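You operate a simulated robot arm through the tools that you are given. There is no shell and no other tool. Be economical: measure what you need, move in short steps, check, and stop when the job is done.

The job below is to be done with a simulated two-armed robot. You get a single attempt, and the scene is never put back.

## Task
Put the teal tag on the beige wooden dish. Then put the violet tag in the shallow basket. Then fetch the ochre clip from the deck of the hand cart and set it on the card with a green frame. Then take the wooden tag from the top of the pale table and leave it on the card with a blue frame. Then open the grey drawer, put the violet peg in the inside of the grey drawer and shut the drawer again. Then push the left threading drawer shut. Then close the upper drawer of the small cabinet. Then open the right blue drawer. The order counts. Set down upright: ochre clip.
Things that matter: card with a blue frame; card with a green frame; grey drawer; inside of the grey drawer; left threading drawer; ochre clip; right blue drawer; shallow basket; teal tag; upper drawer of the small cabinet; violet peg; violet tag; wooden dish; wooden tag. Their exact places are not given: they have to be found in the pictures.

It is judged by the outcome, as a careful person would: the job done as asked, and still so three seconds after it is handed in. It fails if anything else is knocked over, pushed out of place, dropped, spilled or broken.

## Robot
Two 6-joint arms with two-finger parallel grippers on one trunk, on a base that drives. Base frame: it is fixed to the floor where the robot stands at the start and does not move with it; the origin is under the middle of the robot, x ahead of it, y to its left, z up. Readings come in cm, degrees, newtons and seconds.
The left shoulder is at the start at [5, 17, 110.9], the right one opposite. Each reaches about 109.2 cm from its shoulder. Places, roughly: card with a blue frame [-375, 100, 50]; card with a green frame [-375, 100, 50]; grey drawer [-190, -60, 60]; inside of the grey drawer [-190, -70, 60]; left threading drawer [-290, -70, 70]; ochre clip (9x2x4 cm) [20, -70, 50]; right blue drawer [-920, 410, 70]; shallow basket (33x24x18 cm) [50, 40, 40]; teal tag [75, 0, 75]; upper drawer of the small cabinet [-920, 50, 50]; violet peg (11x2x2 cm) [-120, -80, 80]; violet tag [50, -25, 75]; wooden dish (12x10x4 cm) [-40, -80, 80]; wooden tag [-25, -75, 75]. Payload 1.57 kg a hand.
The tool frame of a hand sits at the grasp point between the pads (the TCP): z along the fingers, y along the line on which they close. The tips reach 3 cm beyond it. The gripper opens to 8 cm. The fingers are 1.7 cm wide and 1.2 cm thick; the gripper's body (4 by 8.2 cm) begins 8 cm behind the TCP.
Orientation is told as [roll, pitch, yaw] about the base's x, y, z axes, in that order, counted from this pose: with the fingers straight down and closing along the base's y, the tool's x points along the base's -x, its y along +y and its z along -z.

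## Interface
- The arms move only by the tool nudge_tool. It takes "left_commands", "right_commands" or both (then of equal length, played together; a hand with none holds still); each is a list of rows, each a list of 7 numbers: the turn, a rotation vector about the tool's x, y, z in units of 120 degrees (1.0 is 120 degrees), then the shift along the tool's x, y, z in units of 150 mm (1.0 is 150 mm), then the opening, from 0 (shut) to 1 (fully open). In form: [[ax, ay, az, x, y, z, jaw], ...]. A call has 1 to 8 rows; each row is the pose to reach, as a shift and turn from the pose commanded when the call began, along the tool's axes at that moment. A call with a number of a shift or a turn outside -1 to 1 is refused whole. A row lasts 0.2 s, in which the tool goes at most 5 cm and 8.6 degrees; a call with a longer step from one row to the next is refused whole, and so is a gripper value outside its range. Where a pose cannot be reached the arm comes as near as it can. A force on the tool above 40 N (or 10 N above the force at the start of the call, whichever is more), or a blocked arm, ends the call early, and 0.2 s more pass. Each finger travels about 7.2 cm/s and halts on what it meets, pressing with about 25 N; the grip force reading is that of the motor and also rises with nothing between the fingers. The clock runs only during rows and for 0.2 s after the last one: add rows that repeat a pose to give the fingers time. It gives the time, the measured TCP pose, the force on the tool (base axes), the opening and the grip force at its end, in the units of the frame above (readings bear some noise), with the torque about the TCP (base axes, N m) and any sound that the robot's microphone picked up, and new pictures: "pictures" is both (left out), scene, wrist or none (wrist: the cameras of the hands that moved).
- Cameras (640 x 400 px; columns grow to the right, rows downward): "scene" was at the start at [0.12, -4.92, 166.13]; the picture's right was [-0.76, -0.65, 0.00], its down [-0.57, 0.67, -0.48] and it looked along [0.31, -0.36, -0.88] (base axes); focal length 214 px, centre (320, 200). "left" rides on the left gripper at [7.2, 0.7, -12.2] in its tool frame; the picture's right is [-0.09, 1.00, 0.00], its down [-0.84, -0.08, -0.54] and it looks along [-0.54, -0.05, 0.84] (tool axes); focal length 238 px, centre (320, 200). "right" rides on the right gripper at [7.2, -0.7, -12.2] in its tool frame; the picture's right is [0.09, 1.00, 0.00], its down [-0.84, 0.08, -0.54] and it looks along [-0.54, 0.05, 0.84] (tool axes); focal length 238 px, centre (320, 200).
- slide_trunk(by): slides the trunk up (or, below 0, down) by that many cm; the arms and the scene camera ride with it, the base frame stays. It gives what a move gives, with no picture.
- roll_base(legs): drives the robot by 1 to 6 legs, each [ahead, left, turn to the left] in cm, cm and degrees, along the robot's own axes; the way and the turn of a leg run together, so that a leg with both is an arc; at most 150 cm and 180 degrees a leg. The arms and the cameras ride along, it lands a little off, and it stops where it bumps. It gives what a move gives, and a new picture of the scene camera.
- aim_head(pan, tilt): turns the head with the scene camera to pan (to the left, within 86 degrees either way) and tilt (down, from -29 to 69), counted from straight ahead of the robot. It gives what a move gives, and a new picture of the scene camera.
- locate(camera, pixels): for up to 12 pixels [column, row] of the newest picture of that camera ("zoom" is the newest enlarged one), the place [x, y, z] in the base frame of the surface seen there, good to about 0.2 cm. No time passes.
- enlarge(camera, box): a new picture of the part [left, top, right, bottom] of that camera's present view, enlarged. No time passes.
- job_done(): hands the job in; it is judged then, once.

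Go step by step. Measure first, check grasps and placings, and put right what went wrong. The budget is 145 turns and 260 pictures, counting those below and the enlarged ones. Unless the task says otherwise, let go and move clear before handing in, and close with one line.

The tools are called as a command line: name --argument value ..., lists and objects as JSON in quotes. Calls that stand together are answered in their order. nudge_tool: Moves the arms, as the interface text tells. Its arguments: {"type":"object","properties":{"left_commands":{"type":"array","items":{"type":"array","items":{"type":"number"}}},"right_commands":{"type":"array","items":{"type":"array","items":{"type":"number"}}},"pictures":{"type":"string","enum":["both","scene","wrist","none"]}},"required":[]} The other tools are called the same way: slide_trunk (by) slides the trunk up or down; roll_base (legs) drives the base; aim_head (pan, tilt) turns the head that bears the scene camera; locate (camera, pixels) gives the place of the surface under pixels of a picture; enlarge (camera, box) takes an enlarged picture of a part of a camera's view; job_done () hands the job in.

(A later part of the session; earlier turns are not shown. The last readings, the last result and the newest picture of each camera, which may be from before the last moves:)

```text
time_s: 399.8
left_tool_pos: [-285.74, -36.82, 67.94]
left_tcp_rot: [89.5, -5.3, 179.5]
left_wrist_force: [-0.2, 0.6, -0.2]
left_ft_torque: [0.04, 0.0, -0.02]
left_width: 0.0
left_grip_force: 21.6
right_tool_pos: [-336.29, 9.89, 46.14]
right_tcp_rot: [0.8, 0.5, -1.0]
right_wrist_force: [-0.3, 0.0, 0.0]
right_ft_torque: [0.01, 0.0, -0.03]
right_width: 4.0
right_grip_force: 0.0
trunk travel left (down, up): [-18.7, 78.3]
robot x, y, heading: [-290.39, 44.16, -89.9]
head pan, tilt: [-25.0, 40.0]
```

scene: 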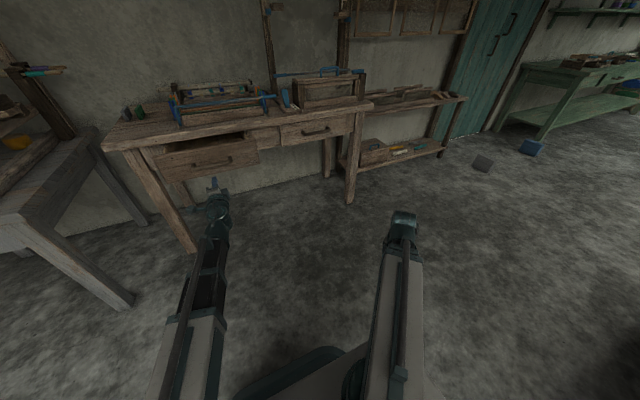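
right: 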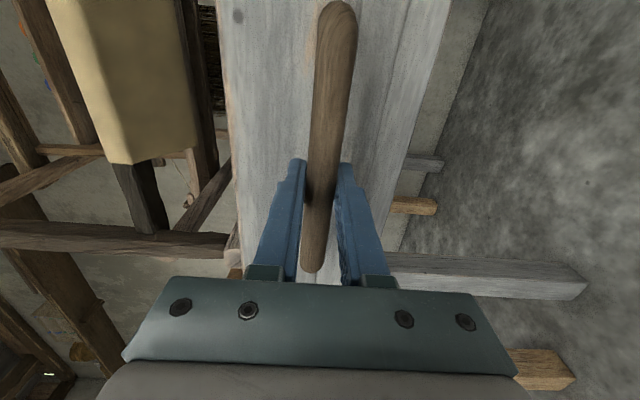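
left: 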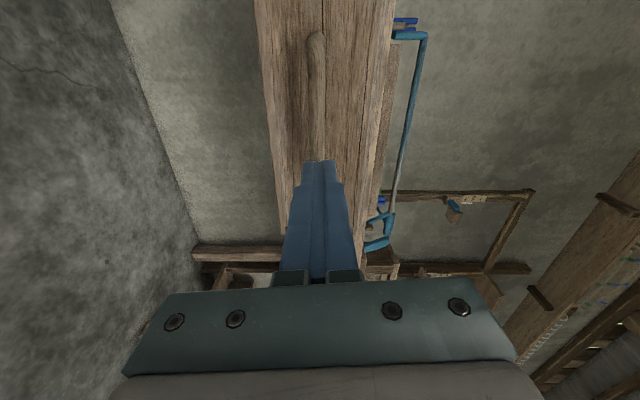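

Lined up with the handle. Push on in steps.

nudge_tool --left_commands '[[0, 0, 0, 0, 0, 0.25, 0], [0, 0, 0, 0, 0, 0.5, 0], [0, 0, 0, 0, 0, 0.7, 0], [0, 0, 0, 0, 0, 0.85, 0], [0, 0, 0, 0, 0, 1.0, 0]]' --pictures "none"

nudge_tool --left_commands '[[0, 0, 0, 0, 0, 0.15, 0], [0, 0, 0, 0, 0, 0.3, 0], [0, 0, 0, 0, 0, 0.42, 0], [0, 0, 0, 0, 0, 0.5, 0], [0, 0, 0, 0, 0, 0.55, 0]]' --pictures "none"

nudge_tool --left_commands '[[0, 0, 0, 0, 0, 0.03, 0], [0, 0, 0, 0, 0, 0.06, 0], [0, 0, 0, 0, 0, 0.09, 0], [0, 0, 0, 0, 0, 0.12, 0]]' --pictures "scene"

```text
time_s: 401.0
left_tool_pos: [-286.04, -51.63, 68.03]
left_tcp_rot: [89.6, -5.3, 179.4]
left_wrist_force: [-0.2, 0.0, 0.8]
left_ft_torque: [0.01, 0.0, -0.01]
left_width: 0.02
left_grip_force: 21.7
right_tool_pos: [-336.23, 9.94, 46.14]
right_tcp_rot: [0.8, 0.5, -0.9]
right_wrist_force: [-0.2, -0.1, 0.3]
right_ft_torque: [0.0, 0.01, 0.01]
right_width: 4.0
right_grip_force: 0.0
trunk travel left (down, up): [-18.7, 78.3]
robot x, y, heading: [-290.24, 44.18, -89.7]
head pan, tilt: [-25.0, 40.0]
```

```text
time_s: 402.2
left_tool_pos: [-286.29, -60.0, 68.02]
left_tcp_rot: [89.5, -5.2, 179.6]
left_wrist_force: [-0.8, 0.8, -0.3]
left_ft_torque: [0.01, 0.01, 0.05]
left_width: 0.0
left_grip_force: 20.9
right_tool_pos: [-336.33, 9.89, 46.14]
right_tcp_rot: [0.9, 0.5, -0.9]
right_wrist_force: [-0.6, -0.3, 0.2]
right_ft_torque: [-0.02, 0.01, -0.03]
right_width: 3.98
right_grip_force: 0.2
trunk travel left (down, up): [-18.7, 78.3]
robot x, y, heading: [-290.34, 44.3, -90.0]
head pan, tilt: [-25.0, 40.0]
```

```text
time_s: 403.1
left_tool_pos: [-286.08, -60.77, 67.9]
left_tcp_rot: [89.6, -5.2, 179.5]
left_wrist_force: [1.5, 3.5, -1.8]
left_ft_torque: [0.06, -0.02, 0.04]
left_width: 0.0
left_grip_force: 21.1
right_tool_pos: [-336.31, 9.98, 46.22]
right_tcp_rot: [0.8, 0.5, -0.9]
right_wrist_force: [0.3, -0.2, 1.0]
right_ft_torque: [-0.01, -0.01, 0.05]
right_width: 3.98
right_grip_force: 0.2
trunk travel left (down, up): [-18.7, 78.3]
robot x, y, heading: [-290.34, 44.28, -89.9]
head pan, tilt: [-25.0, 40.0]
stopped in row 4 (left hand): the force on the tool passed its limit at 48 N (the readings are from after the stop); the commanded pose is now the measured one
```

scene: 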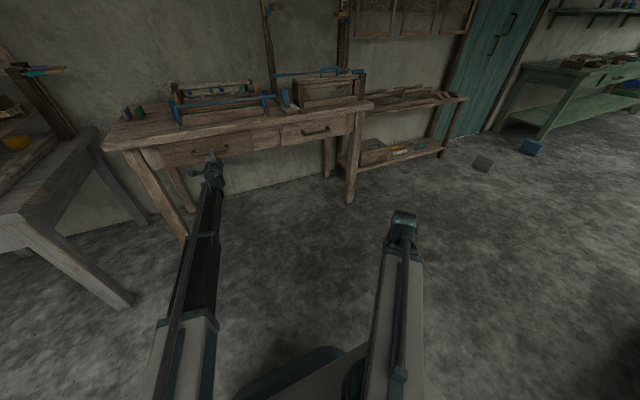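

Shut (48 N stop). I retract, raise the trunk, and turn to face the far end of the room.

nudge_tool --left_commands '[[0, 0, 0, 0, 0, -0.3, 0], [0, 0, 0, 0, 0, -0.6, 0], [0, 0, 0, 0, 0, -0.9, 0]]' --pictures "none"

nudge_tool --left_commands '[[0, 0, 0, 0, 0, -0.3, 0], [0, 0, 0, 0, 0, -0.6, 0], [0, 0, 0, 0, 0, -0.9, 0]]' --pictures "none"

nudge_tool --left_commands '[[0, 0, 0, 0, 0, -0.3, 0], [0, 0, 0, 0, 0, -0.6, 0], [0, 0, 0, 0, 0, -0.73, 0]]' --pictures "none"

slide_trunk --by 40

aim_head --pan 0 --tilt 25

roll_base --legs '[[15, 0, 0], [0, 0, -90]]'

```text
time_s: 403.9
left_tool_pos: [-286.03, -47.21, 67.98]
left_tcp_rot: [89.5, -5.2, 179.4]
left_wrist_force: [0.8, 0.6, 0.4]
left_ft_torque: [0.02, -0.01, 0.01]
left_width: 0.0
left_grip_force: 21.2
right_tool_pos: [-336.4, 9.93, 46.06]
right_tcp_rot: [0.7, 0.5, -1.0]
right_wrist_force: [-0.4, 0.3, 0.0]
right_ft_torque: [0.04, 0.02, -0.03]
right_width: 4.02
right_grip_force: 0.0
trunk travel left (down, up): [-18.7, 78.3]
robot x, y, heading: [-290.24, 44.27, -89.8]
head pan, tilt: [-25.0, 40.0]
```

```text
time_s: 404.6
left_tool_pos: [-285.8, -33.83, 68.0]
left_tcp_rot: [89.6, -5.2, 179.5]
left_wrist_force: [0.5, -1.3, 0.0]
left_ft_torque: [-0.04, 0.03, 0.01]
left_width: 0.0
left_grip_force: 21.7
right_tool_pos: [-336.35, 9.92, 46.1]
right_tcp_rot: [0.9, 0.4, -0.9]
right_wrist_force: [-0.2, -0.3, 0.1]
right_ft_torque: [0.01, 0.02, -0.02]
right_width: 3.98
right_grip_force: 0.1
trunk travel left (down, up): [-18.7, 78.3]
robot x, y, heading: [-290.01, 44.24, -89.9]
head pan, tilt: [-25.0, 40.0]
```

```text
time_s: 405.4
left_tool_pos: [-285.73, -22.78, 67.97]
left_tcp_rot: [89.6, -5.2, 179.5]
left_wrist_force: [-0.7, -0.5, -0.4]
left_ft_torque: [-0.05, -0.01, -0.02]
left_width: 0.0
left_grip_force: 21.3
right_tool_pos: [-336.28, 9.85, 46.16]
right_tcp_rot: [0.8, 0.5, -0.9]
right_wrist_force: [0.3, 0.1, -0.4]
right_ft_torque: [0.02, 0.01, 0.0]
right_width: 3.98
right_grip_force: 0.1
trunk travel left (down, up): [-18.7, 78.3]
robot x, y, heading: [-290.26, 44.37, -89.7]
head pan, tilt: [-25.0, 40.0]
```

```text
time_s: 409.3
left_tool_pos: [-285.73, -22.93, 108.02]
left_tcp_rot: [89.6, -5.2, 179.6]
left_wrist_force: [-0.6, -0.3, -0.3]
left_ft_torque: [-0.02, 0.0, 0.0]
left_width: 0.01
left_grip_force: 21.2
right_tool_pos: [-336.34, 9.88, 86.17]
right_tcp_rot: [0.8, 0.5, -1.0]
right_wrist_force: [-0.4, -0.5, -1.4]
right_ft_torque: [0.02, 0.0, 0.03]
right_width: 4.01
right_grip_force: 0.1
trunk travel left (down, up): [-58.7, 38.3]
robot x, y, heading: [-290.3, 44.17, -89.9]
head pan, tilt: [-25.0, 40.0]
```

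```text
time_s: 410.2
left_tool_pos: [-285.71, -22.87, 108.01]
left_tcp_rot: [89.7, -5.3, 179.4]
left_wrist_force: [0.2, 0.6, -0.1]
left_ft_torque: [0.02, 0.01, -0.03]
left_width: 0.0
left_grip_force: 21.4
right_tool_pos: [-336.28, 9.88, 86.06]
right_tcp_rot: [0.8, 0.5, -0.9]
right_wrist_force: [-0.4, -0.3, -0.2]
right_ft_torque: [0.02, 0.0, 0.01]
right_width: 4.0
right_grip_force: 0.0
trunk travel left (down, up): [-58.7, 38.3]
robot x, y, heading: [-289.87, 44.03, -90.0]
head pan, tilt: [0.0, 25.0]
```

scene: 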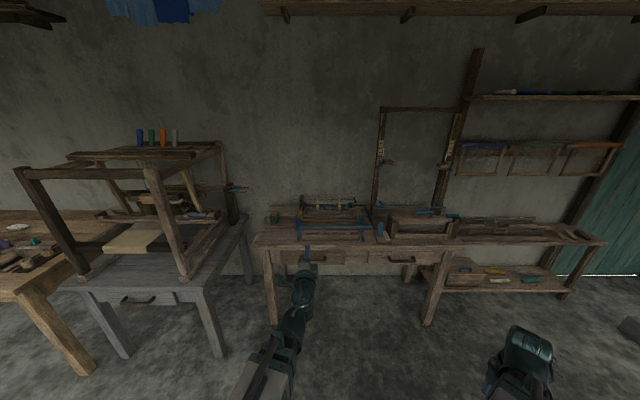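

```text
time_s: 415.4
left_tool_pos: [-357.37, 25.29, 107.95]
left_tcp_rot: [89.6, -5.2, 89.0]
left_wrist_force: [-0.7, 1.0, -0.5]
left_ft_torque: [-0.01, 0.01, 0.03]
left_width: 0.0
left_grip_force: 21.5
right_tool_pos: [-324.17, 75.5, 86.21]
right_tcp_rot: [0.9, 0.5, -91.5]
right_wrist_force: [-0.7, 0.0, 0.6]
right_ft_torque: [0.01, -0.01, -0.01]
right_width: 4.02
right_grip_force: 0.1
trunk travel left (down, up): [-58.7, 38.3]
robot x, y, heading: [-290.47, 29.0, 179.6]
head pan, tilt: [0.0, 25.0]
```

scene: 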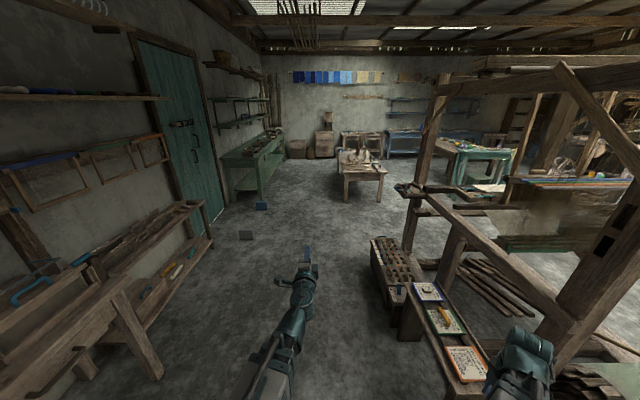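

Cards still carry their pieces. I zoom at the far wall to find the small cabinet and blue drawers.

enlarge --camera "scene" --box '[270, 90, 430, 210]'

locate --camera "scene" --pixels '[[297, 148], [325, 142], [325, 150], [360, 170], [403, 145], [405, 152], [350, 200], [378, 195], [392, 150], [420, 152], [480, 155], [262, 170]]'

```text
3.33 times, centred on (350, 150) of scene
```

zoom: 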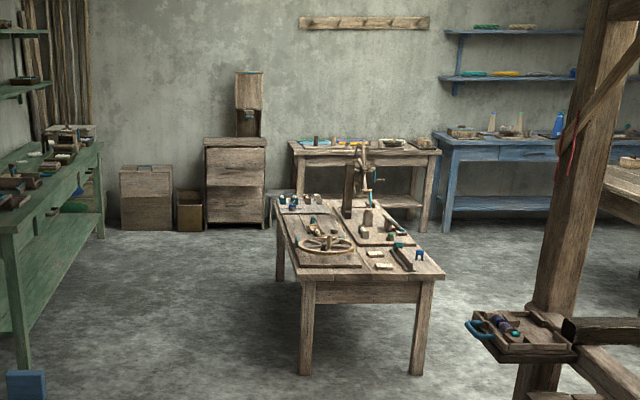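

```text
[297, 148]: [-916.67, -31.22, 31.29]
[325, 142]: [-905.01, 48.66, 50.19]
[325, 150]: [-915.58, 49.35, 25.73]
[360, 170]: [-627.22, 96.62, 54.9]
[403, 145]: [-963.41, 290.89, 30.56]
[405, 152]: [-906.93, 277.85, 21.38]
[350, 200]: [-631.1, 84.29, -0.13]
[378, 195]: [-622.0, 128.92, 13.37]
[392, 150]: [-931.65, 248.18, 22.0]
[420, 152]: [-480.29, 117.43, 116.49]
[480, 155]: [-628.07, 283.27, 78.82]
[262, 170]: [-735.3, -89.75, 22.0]
```

Upper drawer front is near (−905,49,50), standing open. I drive down the aisle at y≈10.

roll_base --legs '[[0, 17, 0.4], [150, 0, 0], [150, 0, 0], [150, 0, 0]]'

enlarge --camera "scene" --box '[280, 120, 480, 270]'

```text
time_s: 437.9
left_tool_pos: [-807.98, 11.14, 108.01]
left_tcp_rot: [89.6, -5.2, 88.6]
left_wrist_force: [-0.3, 0.7, -1.1]
left_ft_torque: [0.0, -0.02, 0.01]
left_width: 0.0
left_grip_force: 21.2
right_tool_pos: [-774.4, 61.26, 86.12]
right_tcp_rot: [0.8, 0.5, -91.8]
right_wrist_force: [-0.5, -0.1, 0.3]
right_ft_torque: [0.0, -0.05, 0.0]
right_width: 4.03
right_grip_force: 0.0
trunk travel left (down, up): [-58.7, 38.3]
robot x, y, heading: [-740.95, 14.98, 179.2]
head pan, tilt: [0.0, 25.0]
```

scene: 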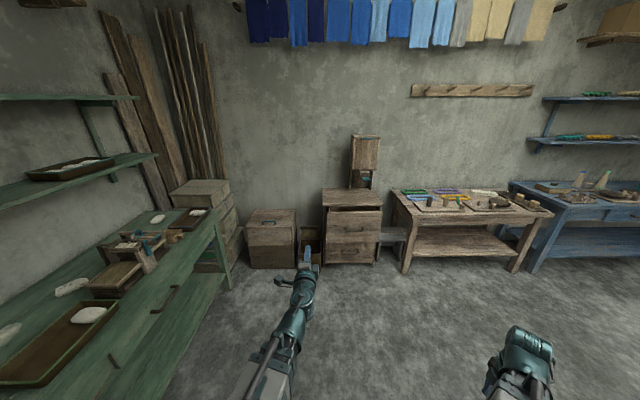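

```text
2.67 times, centred on (380, 195) of scene
```

zoom: 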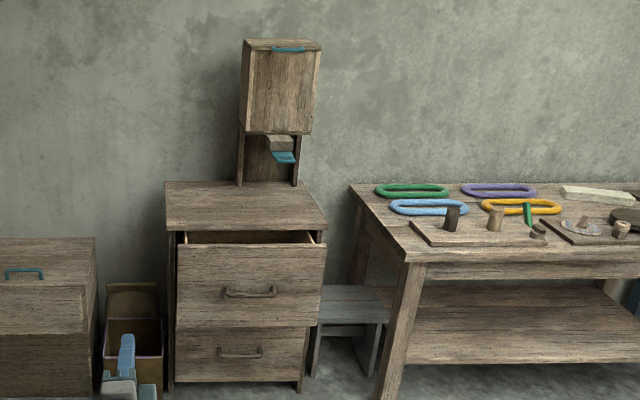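

locate --camera "zoom" --pixels '[[248, 292], [225, 290], [273, 290], [190, 270], [320, 265], [250, 262], [250, 320], [240, 353], [240, 375], [180, 345], [60, 270], [400, 350]]'

```text
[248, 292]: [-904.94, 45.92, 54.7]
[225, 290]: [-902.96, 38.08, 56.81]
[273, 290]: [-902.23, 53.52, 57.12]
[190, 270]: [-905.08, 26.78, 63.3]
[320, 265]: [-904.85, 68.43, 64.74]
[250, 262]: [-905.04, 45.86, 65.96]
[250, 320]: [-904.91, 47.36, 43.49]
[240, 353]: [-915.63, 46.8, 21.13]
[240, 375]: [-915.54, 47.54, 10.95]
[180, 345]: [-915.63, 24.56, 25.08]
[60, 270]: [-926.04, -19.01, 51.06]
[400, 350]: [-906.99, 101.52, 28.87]
```

Upper drawer front at x −905 (shut plane −915.6), y 24–70, z 42–68. I drive up, align at y 46.5, z 61.5 and push on its face.

roll_base --legs '[[60, 0, 0.8], [0, -35, 0]]'

slide_trunk --by -40

slide_trunk --by -6.5

nudge_tool --left_commands '[[0, 0, 0, 0, 0, 0.25, 0], [0, 0, 0, 0, 0, 0.5, 0]]' --pictures "both"

```text
time_s: 443.2
left_tool_pos: [-868.02, 45.44, 107.93]
left_tcp_rot: [89.5, -5.3, 86.4]
left_wrist_force: [-1.5, 2.2, -1.7]
left_ft_torque: [0.01, 0.07, 0.17]
left_width: 0.0
left_grip_force: 21.2
right_tool_pos: [-832.42, 94.14, 86.03]
right_tcp_rot: [0.8, 0.5, -93.9]
right_wrist_force: [3.9, 1.9, 1.1]
right_ft_torque: [-0.18, 0.3, -0.02]
right_width: 4.02
right_grip_force: 0.0
trunk travel left (down, up): [-58.7, 38.3]
robot x, y, heading: [-800.42, 46.51, 177.0]
head pan, tilt: [0.0, 25.0]
```

scene: 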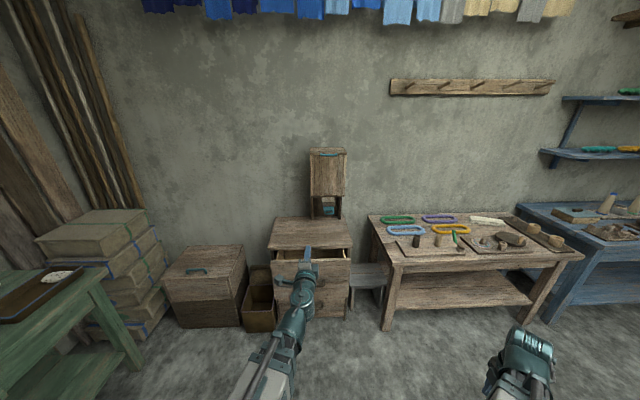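

```text
time_s: 447.0
left_tool_pos: [-867.86, 45.4, 68.0]
left_tcp_rot: [89.7, -5.2, 86.4]
left_wrist_force: [0.4, -0.3, 0.7]
left_ft_torque: [0.03, 0.01, -0.01]
left_width: 0.01
left_grip_force: 21.2
right_tool_pos: [-832.45, 94.09, 46.22]
right_tcp_rot: [0.8, 0.5, -93.9]
right_wrist_force: [0.6, 0.2, -0.5]
right_ft_torque: [0.0, 0.02, -0.02]
right_width: 4.01
right_grip_force: 0.0
trunk travel left (down, up): [-18.7, 78.3]
robot x, y, heading: [-800.6, 46.46, 177.1]
head pan, tilt: [0.0, 25.0]
```

```text
time_s: 448.1
left_tool_pos: [-867.82, 45.35, 61.46]
left_tcp_rot: [89.6, -5.2, 86.3]
left_wrist_force: [-0.4, -0.3, 0.2]
left_ft_torque: [0.0, 0.0, -0.02]
left_width: 0.0
left_grip_force: 21.2
right_tool_pos: [-832.33, 94.04, 39.58]
right_tcp_rot: [0.8, 0.5, -93.9]
right_wrist_force: [-0.6, 0.0, 0.3]
right_ft_torque: [-0.02, -0.02, -0.03]
right_width: 3.99
right_grip_force: 0.1
trunk travel left (down, up): [-12.2, 84.8]
robot x, y, heading: [-800.46, 46.45, 177.4]
head pan, tilt: [0.0, 25.0]
```

```text
time_s: 448.7
left_tool_pos: [-875.33, 45.85, 61.49]
left_tcp_rot: [89.4, -5.3, 86.4]
left_wrist_force: [0.0, 0.2, 0.6]
left_ft_torque: [-0.02, -0.02, 0.02]
left_width: 0.0
left_grip_force: 21.4
right_tool_pos: [-832.39, 94.11, 39.67]
right_tcp_rot: [0.8, 0.5, -93.9]
right_wrist_force: [-0.6, 0.7, 0.0]
right_ft_torque: [0.05, 0.02, 0.01]
right_width: 3.99
right_grip_force: 0.1
trunk travel left (down, up): [-12.2, 84.8]
robot x, y, heading: [-800.42, 45.92, 177.4]
head pan, tilt: [0.0, 25.0]
```

scene: 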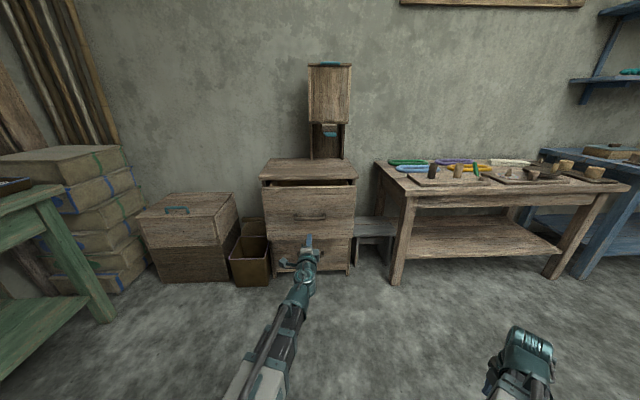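
left: 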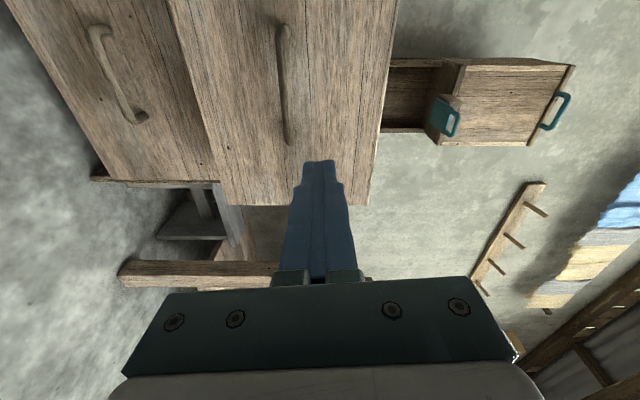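

The base turned oddly (heading 177°) with a small jolt, so I check whether it touched anything on the right.

aim_head --pan -86 --tilt 50

locate --camera "left" --pixels '[[320, 150], [285, 80], [230, 120], [350, 120]]'

```text
time_s: 450.3
left_tool_pos: [-875.34, 45.81, 61.39]
left_tcp_rot: [89.5, -5.2, 86.4]
left_wrist_force: [-0.5, 0.2, -0.6]
left_ft_torque: [0.0, -0.01, -0.02]
left_width: 0.02
left_grip_force: 21.0
right_tool_pos: [-832.35, 94.11, 39.64]
right_tcp_rot: [0.8, 0.5, -93.9]
right_wrist_force: [-0.3, -0.8, 0.1]
right_ft_torque: [0.01, 0.0, -0.01]
right_width: 3.99
right_grip_force: 0.2
trunk travel left (down, up): [-12.2, 84.8]
robot x, y, heading: [-800.51, 46.56, 177.1]
head pan, tilt: [-85.9, 50.0]
```

scene: 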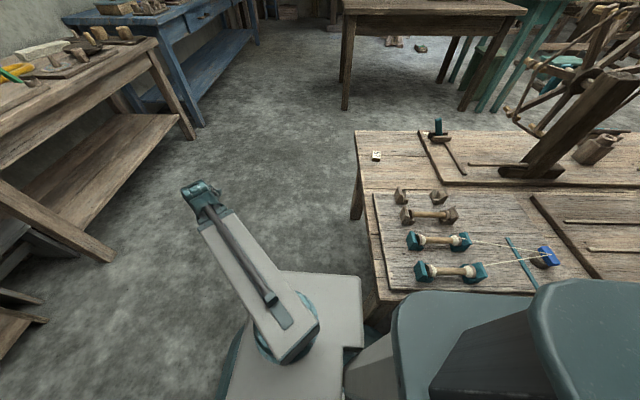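

```text
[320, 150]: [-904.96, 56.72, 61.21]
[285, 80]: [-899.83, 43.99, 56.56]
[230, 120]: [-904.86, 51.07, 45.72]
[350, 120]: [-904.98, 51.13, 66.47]
```

The robot's rear is against the middle table's corner. I measure the table's end edge to see whether it was displaced.

locate --camera "scene" --pixels '[[358, 135], [367, 200], [374, 260], [378, 295], [400, 133], [420, 134], [620, 134], [376, 156], [438, 130], [440, 242]]'

enlarge --camera "scene" --box '[340, 100, 640, 310]'

```text
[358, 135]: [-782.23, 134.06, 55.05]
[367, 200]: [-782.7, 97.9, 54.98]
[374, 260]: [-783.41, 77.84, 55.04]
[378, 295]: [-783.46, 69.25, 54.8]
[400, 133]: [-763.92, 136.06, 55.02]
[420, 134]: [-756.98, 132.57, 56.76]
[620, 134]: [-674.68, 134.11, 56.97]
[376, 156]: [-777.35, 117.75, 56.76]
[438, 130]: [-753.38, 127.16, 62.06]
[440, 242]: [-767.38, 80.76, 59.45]
```

```text
1.90 times, centred on (490, 205) of scene
```

zoom: 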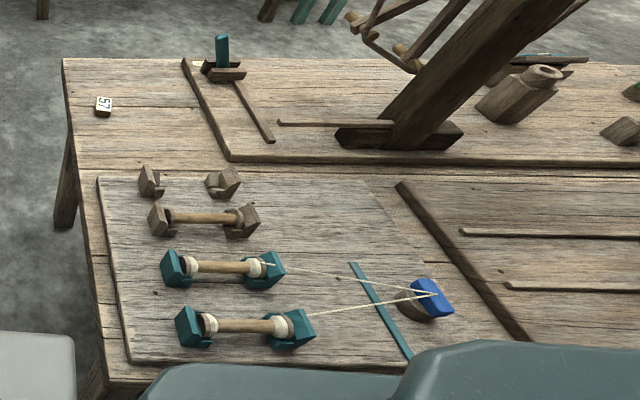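

The table edge looks straight (x≈−782.5) with everything on it standing; it seems unmoved. I slide the base away from it (ahead-left), then push the drawer.

roll_base --legs '[[2, 4, 0], [8, 0, 2.5]]'

nudge_tool --left_commands '[[0, 0, 0, 0, 0, 0.25, 0], [0, 0, 0, 0, 0, 0.5, 0], [0, 0, 0, 0, 0, 0.75, 0], [0, 0, 0, 0, 0, 0.9, 0]]' --pictures "none"

```text
time_s: 451.8
left_tool_pos: [-885.35, 38.91, 61.49]
left_tcp_rot: [89.5, -5.2, 89.1]
left_wrist_force: [-0.3, 0.1, 0.4]
left_ft_torque: [-0.01, 0.0, 0.0]
left_width: 0.0
left_grip_force: 21.7
right_tool_pos: [-844.72, 88.98, 39.62]
right_tcp_rot: [0.9, 0.5, -91.4]
right_wrist_force: [0.0, 0.9, 0.1]
right_ft_torque: [0.01, -0.05, -0.01]
right_width: 4.01
right_grip_force: 0.1
trunk travel left (down, up): [-12.2, 84.8]
robot x, y, heading: [-811.03, 42.71, 179.6]
head pan, tilt: [-85.9, 50.0]
```

scene: 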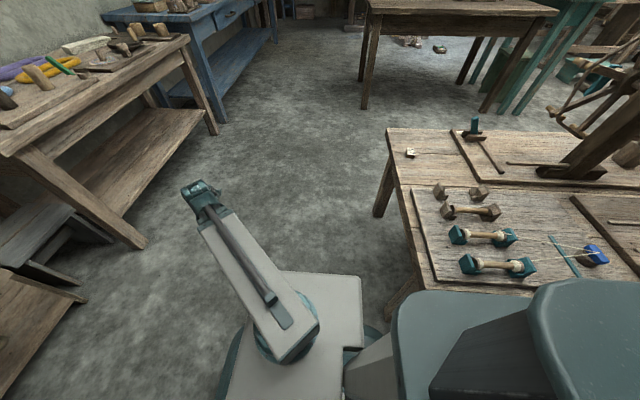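

```text
time_s: 452.8
left_tool_pos: [-898.94, 39.26, 61.51]
left_tcp_rot: [89.4, -5.3, 89.0]
left_wrist_force: [0.1, 0.3, -0.4]
left_ft_torque: [0.04, -0.02, 0.02]
left_width: 0.01
left_grip_force: 20.8
right_tool_pos: [-844.76, 89.09, 39.63]
right_tcp_rot: [0.9, 0.5, -91.4]
right_wrist_force: [-0.4, 0.1, 0.2]
right_ft_torque: [0.01, -0.01, -0.01]
right_width: 3.99
right_grip_force: 0.0
trunk travel left (down, up): [-12.2, 84.8]
robot x, y, heading: [-810.84, 42.86, 179.8]
head pan, tilt: [-85.9, 50.0]
```

I centre the fingertip on the drawer (y≈46) and push it home.

nudge_tool --left_commands '[[0, 0, 0, -0.22, 0, 0, 0], [0, 0, 0, -0.45, 0, 0, 0]]' --pictures "none"

nudge_tool --left_commands '[[0, 0, 0, 0, 0, 0.15, 0], [0, 0, 0, 0, 0, 0.3, 0], [0, 0, 0, 0, 0, 0.45, 0], [0, 0, 0, 0, 0, 0.6, 0], [0, 0, 0, 0, 0, 0.74, 0], [0, 0, 0, 0, 0, 0.84, 0]]' --pictures "none"

nudge_tool --left_commands '[[0, 0, 0, 0, 0, 0.03, 0], [0, 0, 0, 0, 0, 0.06, 0], [0, 0, 0, 0, 0, 0.09, 0], [0, 0, 0, 0, 0, 0.12, 0], [0, 0, 0, 0, 0, 0.15, 0]]' --pictures "none"

```text
time_s: 453.4
left_tool_pos: [-898.82, 45.81, 61.5]
left_tcp_rot: [89.7, -5.2, 89.1]
left_wrist_force: [-0.8, 0.2, -0.7]
left_ft_torque: [0.02, 0.0, -0.02]
left_width: 0.01
left_grip_force: 22.0
left hand out of reach, approached as far as the arm can: row 2
right_tool_pos: [-844.68, 88.91, 39.61]
right_tcp_rot: [0.9, 0.4, -91.3]
right_wrist_force: [0.0, -0.3, -1.0]
right_ft_torque: [0.01, -0.02, 0.0]
right_width: 4.01
right_grip_force: 0.1
trunk travel left (down, up): [-12.2, 84.8]
robot x, y, heading: [-810.7, 42.69, 179.8]
head pan, tilt: [-85.9, 50.0]
```

```text
time_s: 454.8
left_tool_pos: [-911.49, 46.2, 61.54]
left_tcp_rot: [89.4, -5.2, 88.8]
left_wrist_force: [-0.8, -0.3, 0.1]
left_ft_torque: [0.04, 0.02, 0.02]
left_width: 0.0
left_grip_force: 21.3
right_tool_pos: [-844.59, 89.04, 39.59]
right_tcp_rot: [0.9, 0.5, -91.4]
right_wrist_force: [-0.5, 0.0, 0.0]
right_ft_torque: [0.03, -0.04, 0.02]
right_width: 4.0
right_grip_force: 0.1
trunk travel left (down, up): [-12.2, 84.8]
robot x, y, heading: [-810.79, 42.92, 179.7]
head pan, tilt: [-85.9, 50.0]
```

```text
time_s: 455.8
left_tool_pos: [-912.49, 46.18, 61.37]
left_tcp_rot: [89.3, -5.3, 89.0]
left_wrist_force: [3.3, -1.2, 0.1]
left_ft_torque: [0.02, 0.02, 0.02]
left_width: 0.0
left_grip_force: 21.3
right_tool_pos: [-844.69, 88.92, 39.74]
right_tcp_rot: [0.7, 0.5, -91.3]
right_wrist_force: [0.1, 0.3, 0.4]
right_ft_torque: [-0.01, 0.02, -0.02]
right_width: 4.0
right_grip_force: 0.1
trunk travel left (down, up): [-12.2, 84.8]
robot x, y, heading: [-810.69, 42.73, 179.6]
head pan, tilt: [-85.9, 50.0]
stopped in row 4 (left hand): the force on the tool passed its limit at 48 N (the readings are from after the stop); the commanded pose is now the measured one
```

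Shut at the same plane as the lower one (48 N stop). Now I retract, tuck the right arm forward, raise, step clear of the table, and turn towards +y.

nudge_tool --left_commands '[[0, 0, 0, 0, 0, -0.3, 0], [0, 0, 0, 0, 0, -0.6, 0], [0, 0, 0, 0, 0, -0.9, 0]]' --pictures "none"

nudge_tool --left_commands '[[0, 0, 0, 0, 0, -0.24, 0], [0, 0, 0, 0, 0, -0.5, 0], [0, 0, 0, 0, 0, -0.75, 0], [0, 0, 0, 0, 0, -0.95, 0]]' --right_commands '[[0, 0, 0, -0.2, -0.1, 0, 0.5], [0, 0, 0, -0.4, -0.2, 0, 0.5], [0, 0, 0, -0.6, -0.3, 0, 0.5], [0, 0, 0, -0.8, -0.4, 0, 0.5]]' --pictures "none"

nudge_tool --right_commands '[[0, 0, 0, -0.2, -0.1, 0, 0.5], [0, 0, 0, -0.4, -0.2, 0, 0.5], [0, 0, 0, -0.6, -0.3, 0, 0.5], [0, 0, 0, -0.8, -0.4, 0, 0.5]]' --pictures "none"

slide_trunk --by 40

aim_head --pan 0 --tilt 35

roll_base --legs '[[0, 28, 0], [0, 0, -90], [0, 32, 0]]'

```text
time_s: 456.6
left_tool_pos: [-898.96, 45.92, 61.4]
left_tcp_rot: [89.7, -5.3, 89.0]
left_wrist_force: [-0.3, -0.2, -0.1]
left_ft_torque: [0.01, 0.01, 0.02]
left_width: 0.0
left_grip_force: 21.7
right_tool_pos: [-844.66, 88.91, 39.64]
right_tcp_rot: [0.8, 0.4, -91.4]
right_wrist_force: [-0.7, -0.9, 0.1]
right_ft_torque: [-0.02, -0.01, -0.01]
right_width: 4.02
right_grip_force: 0.1
trunk travel left (down, up): [-12.2, 84.8]
robot x, y, heading: [-810.7, 42.85, 179.8]
head pan, tilt: [-85.9, 50.0]
```

```text
time_s: 457.6
left_tool_pos: [-884.55, 45.77, 61.46]
left_tcp_rot: [89.5, -5.3, 89.0]
left_wrist_force: [-0.5, -0.5, -0.5]
left_ft_torque: [0.01, 0.05, 0.01]
left_width: 0.0
left_grip_force: 21.4
right_tool_pos: [-851.97, 77.61, 39.74]
right_tcp_rot: [0.9, 0.5, -91.3]
right_wrist_force: [0.1, -0.1, 0.1]
right_ft_torque: [0.01, 0.03, 0.01]
right_width: 4.01
right_grip_force: 0.1
right hand out of reach, approached as far as the arm can: row 1, 2, 3, 4
trunk travel left (down, up): [-12.2, 84.8]
robot x, y, heading: [-810.54, 42.58, 179.8]
head pan, tilt: [-85.9, 50.0]
```

```text
time_s: 458.6
left_tool_pos: [-884.64, 45.67, 61.55]
left_tcp_rot: [89.4, -5.3, 88.9]
left_wrist_force: [0.9, -0.1, 0.3]
left_ft_torque: [-0.02, 0.02, 0.01]
left_width: 0.0
left_grip_force: 21.3
right_tool_pos: [-858.29, 65.73, 39.64]
right_tcp_rot: [0.7, 0.5, -91.3]
right_wrist_force: [1.0, -0.1, -0.7]
right_ft_torque: [0.0, -0.05, -0.02]
right_width: 4.02
right_grip_force: 0.0
trunk travel left (down, up): [-12.2, 84.8]
robot x, y, heading: [-810.93, 42.5, 179.4]
head pan, tilt: [-85.9, 50.0]
```

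```text
time_s: 462.4
left_tool_pos: [-884.66, 45.69, 101.44]
left_tcp_rot: [89.5, -5.4, 89.0]
left_wrist_force: [-0.4, 0.1, 0.5]
left_ft_torque: [0.01, 0.02, 0.01]
left_width: 0.0
left_grip_force: 21.7
right_tool_pos: [-858.31, 65.82, 79.59]
right_tcp_rot: [0.9, 0.5, -91.4]
right_wrist_force: [0.1, 0.4, -0.2]
right_ft_torque: [0.02, 0.04, -0.01]
right_width: 4.0
right_grip_force: 0.1
trunk travel left (down, up): [-52.2, 44.8]
robot x, y, heading: [-810.9, 42.76, 179.8]
head pan, tilt: [-85.9, 50.0]
```

```text
time_s: 464.0
left_tool_pos: [-884.59, 45.73, 101.43]
left_tcp_rot: [89.5, -5.3, 89.0]
left_wrist_force: [0.0, 0.0, -0.4]
left_ft_torque: [0.02, -0.03, 0.02]
left_width: 0.02
left_grip_force: 21.0
right_tool_pos: [-858.37, 65.83, 79.61]
right_tcp_rot: [0.8, 0.5, -91.4]
right_wrist_force: [0.3, -0.8, -0.5]
right_ft_torque: [0.03, 0.01, -0.03]
right_width: 4.0
right_grip_force: 0.1
trunk travel left (down, up): [-52.2, 44.8]
robot x, y, heading: [-810.79, 42.95, 179.9]
head pan, tilt: [0.0, 35.0]
```

scene: 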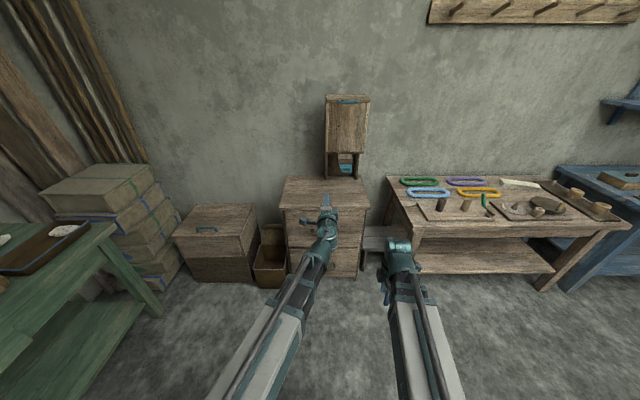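

```text
time_s: 471.5
left_tool_pos: [-841.14, 88.13, 101.47]
left_tcp_rot: [89.6, -5.3, 0.0]
left_wrist_force: [0.5, -0.2, 0.3]
left_ft_torque: [0.01, -0.01, 0.0]
left_width: 0.0
left_grip_force: 20.9
right_tool_pos: [-820.43, 62.26, 79.6]
right_tcp_rot: [0.8, 0.5, 179.7]
right_wrist_force: [-0.3, 0.1, -0.1]
right_ft_torque: [0.0, 0.03, -0.01]
right_width: 4.0
right_grip_force: 0.1
trunk travel left (down, up): [-52.2, 44.8]
robot x, y, heading: [-842.61, 14.52, 90.5]
head pan, tilt: [0.0, 35.0]
```

scene: 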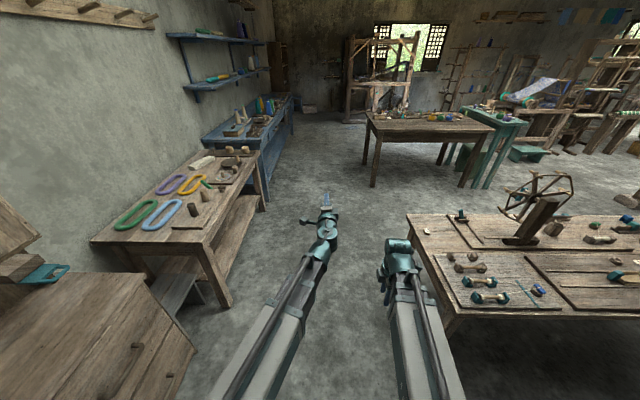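

The aisle ahead is open between the benches. I check the far table's leg and blue bench positions.

locate --camera "scene" --pixels '[[372, 185], [266, 208], [412, 225], [260, 150], [285, 125], [270, 160], [293, 100], [275, 195]]'

roll_base --legs '[[150, 0, -0.5], [120, 0, 0]]'

aim_head --pan 65 --tilt 40

```text
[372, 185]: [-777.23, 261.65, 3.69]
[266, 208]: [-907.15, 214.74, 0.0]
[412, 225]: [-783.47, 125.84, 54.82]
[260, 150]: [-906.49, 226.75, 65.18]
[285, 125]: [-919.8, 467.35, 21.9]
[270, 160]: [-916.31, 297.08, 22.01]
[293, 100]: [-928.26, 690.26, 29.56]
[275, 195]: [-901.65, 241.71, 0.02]
```

```text
time_s: 484.7
left_tool_pos: [-846.73, 359.99, 101.57]
left_tcp_rot: [89.5, -5.3, 0.4]
left_wrist_force: [-1.0, -0.5, -0.4]
left_ft_torque: [0.01, -0.03, -0.02]
left_width: 0.0
left_grip_force: 21.4
right_tool_pos: [-826.05, 334.03, 79.62]
right_tcp_rot: [0.8, 0.5, 179.9]
right_wrist_force: [0.4, -0.1, -0.1]
right_ft_torque: [0.02, -0.04, 0.01]
right_width: 3.95
right_grip_force: 0.0
trunk travel left (down, up): [-52.2, 44.8]
robot x, y, heading: [-847.91, 285.57, 91.1]
head pan, tilt: [0.0, 35.0]
```

scene: 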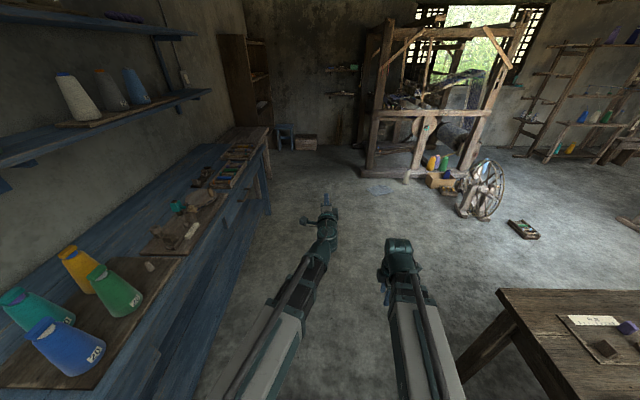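

```text
time_s: 486.0
left_tool_pos: [-846.82, 360.07, 101.4]
left_tcp_rot: [89.6, -5.3, 0.3]
left_wrist_force: [0.2, 0.1, -0.7]
left_ft_torque: [-0.02, 0.0, -0.03]
left_width: 0.0
left_grip_force: 21.3
right_tool_pos: [-825.98, 334.04, 79.57]
right_tcp_rot: [0.9, 0.5, 179.9]
right_wrist_force: [-0.2, 1.0, -0.2]
right_ft_torque: [0.0, 0.01, -0.03]
right_width: 4.01
right_grip_force: 0.1
trunk travel left (down, up): [-52.2, 44.8]
robot x, y, heading: [-847.89, 285.98, 90.6]
head pan, tilt: [65.0, 40.0]
```

scene: 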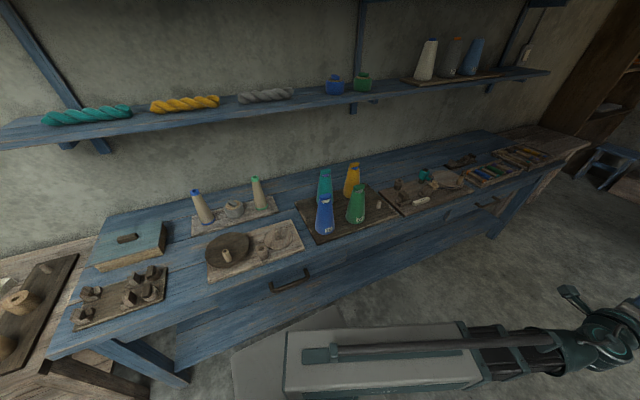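

Two blue drawers: handles at (290,280) and (487,200); the right one is at (487,200). I measure it.

enlarge --camera "scene" --box '[420, 150, 580, 250]'

locate --camera "zoom" --pixels '[[230, 215], [265, 205], [310, 195], [270, 180], [270, 225], [180, 230], [350, 160], [240, 200]]'

locate --camera "scene" --pixels '[[290, 282], [300, 275], [500, 240], [380, 240]]'

```text
4.00 times, centred on (500, 200) of scene
```

zoom: 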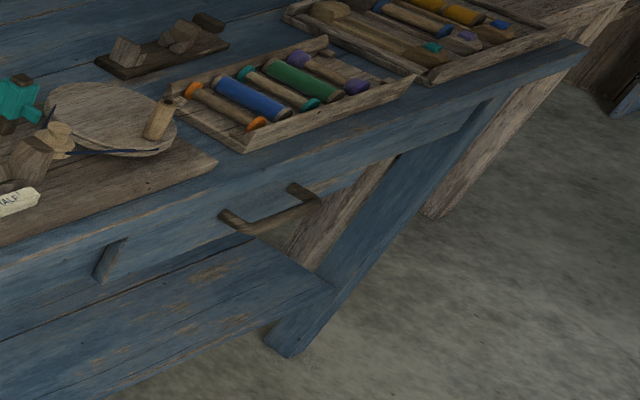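

```text
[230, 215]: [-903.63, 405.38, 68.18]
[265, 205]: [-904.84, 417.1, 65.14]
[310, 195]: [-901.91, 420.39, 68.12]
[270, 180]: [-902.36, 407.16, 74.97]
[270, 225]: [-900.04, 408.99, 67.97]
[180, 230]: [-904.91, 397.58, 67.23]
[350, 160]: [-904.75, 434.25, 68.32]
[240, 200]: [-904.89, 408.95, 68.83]
```

```text
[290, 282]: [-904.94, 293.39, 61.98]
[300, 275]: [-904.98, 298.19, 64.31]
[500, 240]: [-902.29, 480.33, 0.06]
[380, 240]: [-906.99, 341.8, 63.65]
```

Right drawer: bar centre ≈(−900.6,413,68), face x −904.9. I drive in front of it and face the wall.

roll_base --legs '[[128, 0, 0], [0, -36, 0], [0, 0, 89]]'

slide_trunk --by -33.4

nudge_tool --left_commands '[[0, 0, 0, 0, 0, 0, 0.5], [0, 0, 0, 0, 0, 0, 0.5], [0, 0, 0, 0, 0, 0, 0.5]]' --pictures "wrist"

```text
time_s: 498.2
left_tool_pos: [-888.31, 415.84, 101.51]
left_tcp_rot: [89.6, -5.3, 90.3]
left_wrist_force: [0.3, -0.2, -0.6]
left_ft_torque: [-0.01, 0.0, 0.0]
left_width: 0.03
left_grip_force: 21.0
right_tool_pos: [-862.47, 436.52, 79.58]
right_tcp_rot: [0.8, 0.5, -89.9]
right_wrist_force: [-0.3, 0.2, -0.8]
right_ft_torque: [0.0, 0.01, 0.03]
right_width: 3.99
right_grip_force: 0.1
trunk travel left (down, up): [-52.2, 44.8]
robot x, y, heading: [-814.7, 414.82, -178.9]
head pan, tilt: [65.0, 40.0]
```

scene: 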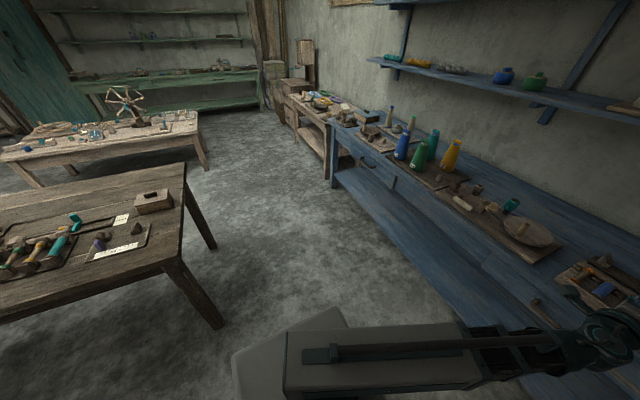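

```text
time_s: 501.5
left_tool_pos: [-888.27, 415.76, 68.07]
left_tcp_rot: [89.5, -5.3, 90.4]
left_wrist_force: [0.2, 0.1, 0.1]
left_ft_torque: [0.01, -0.03, -0.01]
left_width: 0.0
left_grip_force: 21.3
right_tool_pos: [-862.42, 436.74, 46.14]
right_tcp_rot: [0.8, 0.5, -90.0]
right_wrist_force: [-0.1, -0.6, 0.2]
right_ft_torque: [-0.01, -0.01, 0.01]
right_width: 4.05
right_grip_force: 0.1
trunk travel left (down, up): [-18.8, 78.2]
robot x, y, heading: [-814.51, 414.75, -178.9]
head pan, tilt: [65.0, 40.0]
```

```text
time_s: 502.3
left_tool_pos: [-888.34, 415.72, 68.19]
left_tcp_rot: [89.5, -5.3, 90.4]
left_wrist_force: [-1.0, -0.3, -0.5]
left_ft_torque: [-0.03, 0.01, -0.03]
left_width: 3.98
left_grip_force: 0.0
right_tool_pos: [-862.47, 436.68, 46.27]
right_tcp_rot: [0.8, 0.5, -90.0]
right_wrist_force: [-0.3, 0.0, -0.1]
right_ft_torque: [0.02, -0.02, 0.02]
right_width: 4.01
right_grip_force: 0.1
trunk travel left (down, up): [-18.8, 78.2]
robot x, y, heading: [-814.46, 414.61, -179.0]
head pan, tilt: [65.0, 40.0]
```

left: 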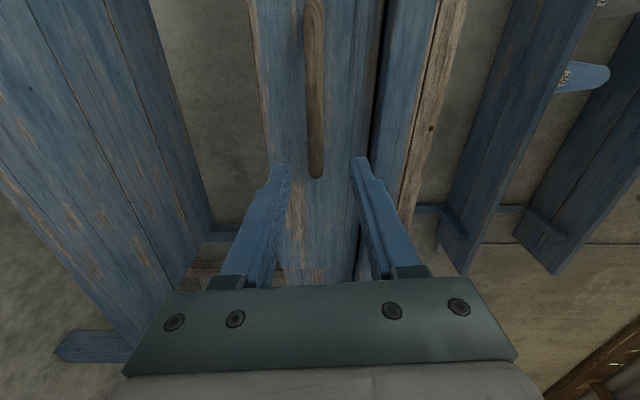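

locate --camera "left" --pixels '[[315, 170], [315, 100], [315, 20], [305, 100], [325, 100], [290, 120], [350, 100], [380, 100]]'

```text
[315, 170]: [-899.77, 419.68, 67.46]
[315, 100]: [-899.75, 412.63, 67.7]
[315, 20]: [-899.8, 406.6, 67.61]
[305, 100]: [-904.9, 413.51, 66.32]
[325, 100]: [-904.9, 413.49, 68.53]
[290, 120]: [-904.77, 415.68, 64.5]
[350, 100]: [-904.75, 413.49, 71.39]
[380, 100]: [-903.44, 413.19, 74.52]
```

Bar at z 67.6, x −899.8. I trim height and lateral position, extend and grip.

slide_trunk --by -0.5

nudge_tool --left_commands '[[0, 0, 0, 0.09, 0, 0.2, 0.5], [0, 0, 0, 0.18, 0, 0.42, 0.5], [0, 0, 0, 0.18, 0, 0.64, 0.5], [0, 0, 0, 0.18, 0, 0.81, 0.5]]' --pictures "none"

nudge_tool --left_commands '[[0, 0, 0, 0, 0, 0, 0], [0, 0, 0, 0, 0, 0, 0], [0, 0, 0, 0, 0, 0, 0], [0, 0, 0, 0, 0, 0, 0]]' --pictures "wrist"

```text
time_s: 502.8
left_tool_pos: [-888.35, 415.85, 67.51]
left_tcp_rot: [89.4, -5.3, 90.3]
left_wrist_force: [-0.2, 0.8, -0.8]
left_ft_torque: [-0.02, -0.01, -0.01]
left_width: 4.0
left_grip_force: 0.1
right_tool_pos: [-862.39, 436.54, 45.74]
right_tcp_rot: [0.8, 0.5, -90.0]
right_wrist_force: [0.1, -0.2, -0.2]
right_ft_torque: [0.01, 0.0, -0.01]
right_width: 4.02
right_grip_force: 0.0
trunk travel left (down, up): [-18.3, 78.7]
robot x, y, heading: [-814.39, 414.93, -178.9]
head pan, tilt: [65.0, 40.0]
```

```text
time_s: 503.8
left_tool_pos: [-900.43, 413.14, 67.49]
left_tcp_rot: [89.4, -5.3, 90.4]
left_wrist_force: [-0.5, 0.2, 1.3]
left_ft_torque: [-0.05, 0.0, -0.01]
left_width: 4.01
left_grip_force: 0.0
left hand out of reach, approached as far as the arm can: row 4
right_tool_pos: [-862.44, 436.68, 45.64]
right_tcp_rot: [0.8, 0.5, -90.0]
right_wrist_force: [1.0, -0.1, -0.5]
right_ft_torque: [-0.01, -0.02, 0.02]
right_width: 4.02
right_grip_force: 0.2
trunk travel left (down, up): [-18.3, 78.7]
robot x, y, heading: [-814.22, 414.73, -178.9]
head pan, tilt: [65.0, 40.0]
```

```text
time_s: 504.8
left_tool_pos: [-900.4, 413.06, 67.55]
left_tcp_rot: [89.4, -5.3, 90.3]
left_wrist_force: [0.1, -1.8, -5.5]
left_ft_torque: [-0.64, 0.01, -0.19]
left_width: 1.89
left_grip_force: 33.0
right_tool_pos: [-862.46, 436.64, 45.8]
right_tcp_rot: [0.8, 0.6, -89.9]
right_wrist_force: [-0.1, 1.0, 0.4]
right_ft_torque: [0.03, -0.01, 0.0]
right_width: 4.04
right_grip_force: 0.1
trunk travel left (down, up): [-18.3, 78.7]
robot x, y, heading: [-814.44, 414.42, -178.6]
head pan, tilt: [65.0, 40.0]
```

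left: 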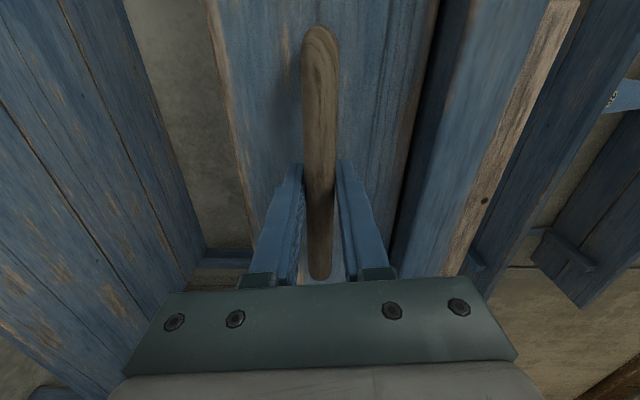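

Gripped. Pull 12 cm with the arm, then 9 cm with the base.

nudge_tool --left_commands '[[0, 0, 0, 0, 0, -0.1, 0], [0, 0, 0, 0, 0, -0.22, 0], [0, 0, 0, 0, 0, -0.36, 0], [0, 0, 0, 0, 0, -0.5, 0], [0, 0, 0, 0, 0, -0.64, 0], [0, 0, 0, 0, 0, -0.75, 0], [0, 0, 0, 0, 0, -0.8, 0]]' --pictures "none"

roll_base --legs '[[-9, 0, 0]]'

nudge_tool --left_commands '[[0, 0, 0, 0, 0, 0, 0]]' --pictures "wrist"

```text
time_s: 506.4
left_tool_pos: [-888.54, 413.11, 67.45]
left_tcp_rot: [89.4, -5.3, 90.4]
left_wrist_force: [-0.1, -4.0, -17.1]
left_ft_torque: [-0.57, -0.02, -0.08]
left_width: 1.91
left_grip_force: 33.1
right_tool_pos: [-862.49, 436.61, 45.71]
right_tcp_rot: [1.0, 0.5, -90.0]
right_wrist_force: [0.3, 0.5, 0.1]
right_ft_torque: [0.01, -0.01, -0.03]
right_width: 4.0
right_grip_force: 0.0
trunk travel left (down, up): [-18.3, 78.7]
robot x, y, heading: [-814.16, 414.71, -178.8]
head pan, tilt: [65.0, 40.0]
```

```text
time_s: 507.5
left_tool_pos: [-879.48, 413.05, 67.49]
left_tcp_rot: [89.5, -5.3, 90.5]
left_wrist_force: [-1.5, -17.0, -17.6]
left_ft_torque: [-0.69, -0.03, -0.01]
left_width: 1.93
left_grip_force: 33.2
right_tool_pos: [-853.47, 436.74, 45.67]
right_tcp_rot: [0.8, 0.6, -89.9]
right_wrist_force: [-0.1, -0.3, 0.1]
right_ft_torque: [0.05, -0.01, 0.0]
right_width: 3.98
right_grip_force: 0.1
trunk travel left (down, up): [-18.3, 78.7]
robot x, y, heading: [-805.34, 415.05, -179.1]
head pan, tilt: [65.0, 40.0]
```

scene: 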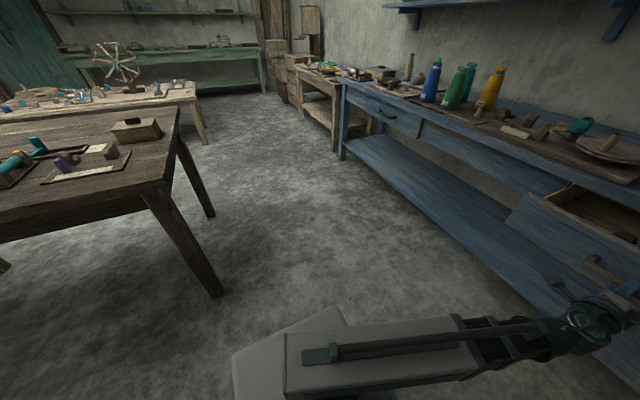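

```text
time_s: 507.9
left_tool_pos: [-879.56, 413.05, 67.51]
left_tcp_rot: [89.5, -5.3, 90.7]
left_wrist_force: [-0.4, -2.7, -18.0]
left_ft_torque: [-0.63, -0.06, -0.38]
left_width: 1.9
left_grip_force: 33.4
right_tool_pos: [-853.57, 436.82, 45.69]
right_tcp_rot: [0.8, 0.5, -90.0]
right_wrist_force: [0.4, -0.2, 0.4]
right_ft_torque: [0.01, 0.01, 0.0]
right_width: 4.01
right_grip_force: 0.0
trunk travel left (down, up): [-18.3, 78.7]
robot x, y, heading: [-805.14, 414.55, -179.1]
head pan, tilt: [65.0, 40.0]
```

left: 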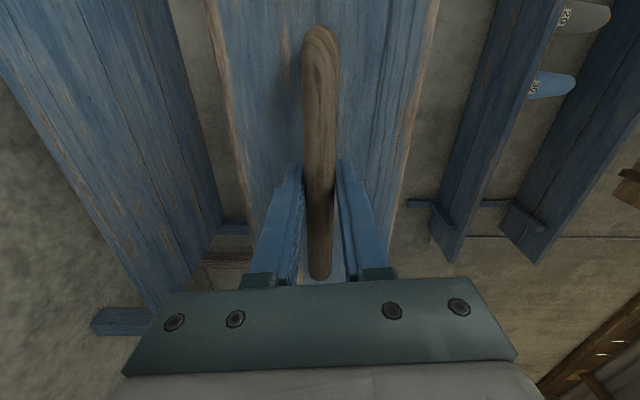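

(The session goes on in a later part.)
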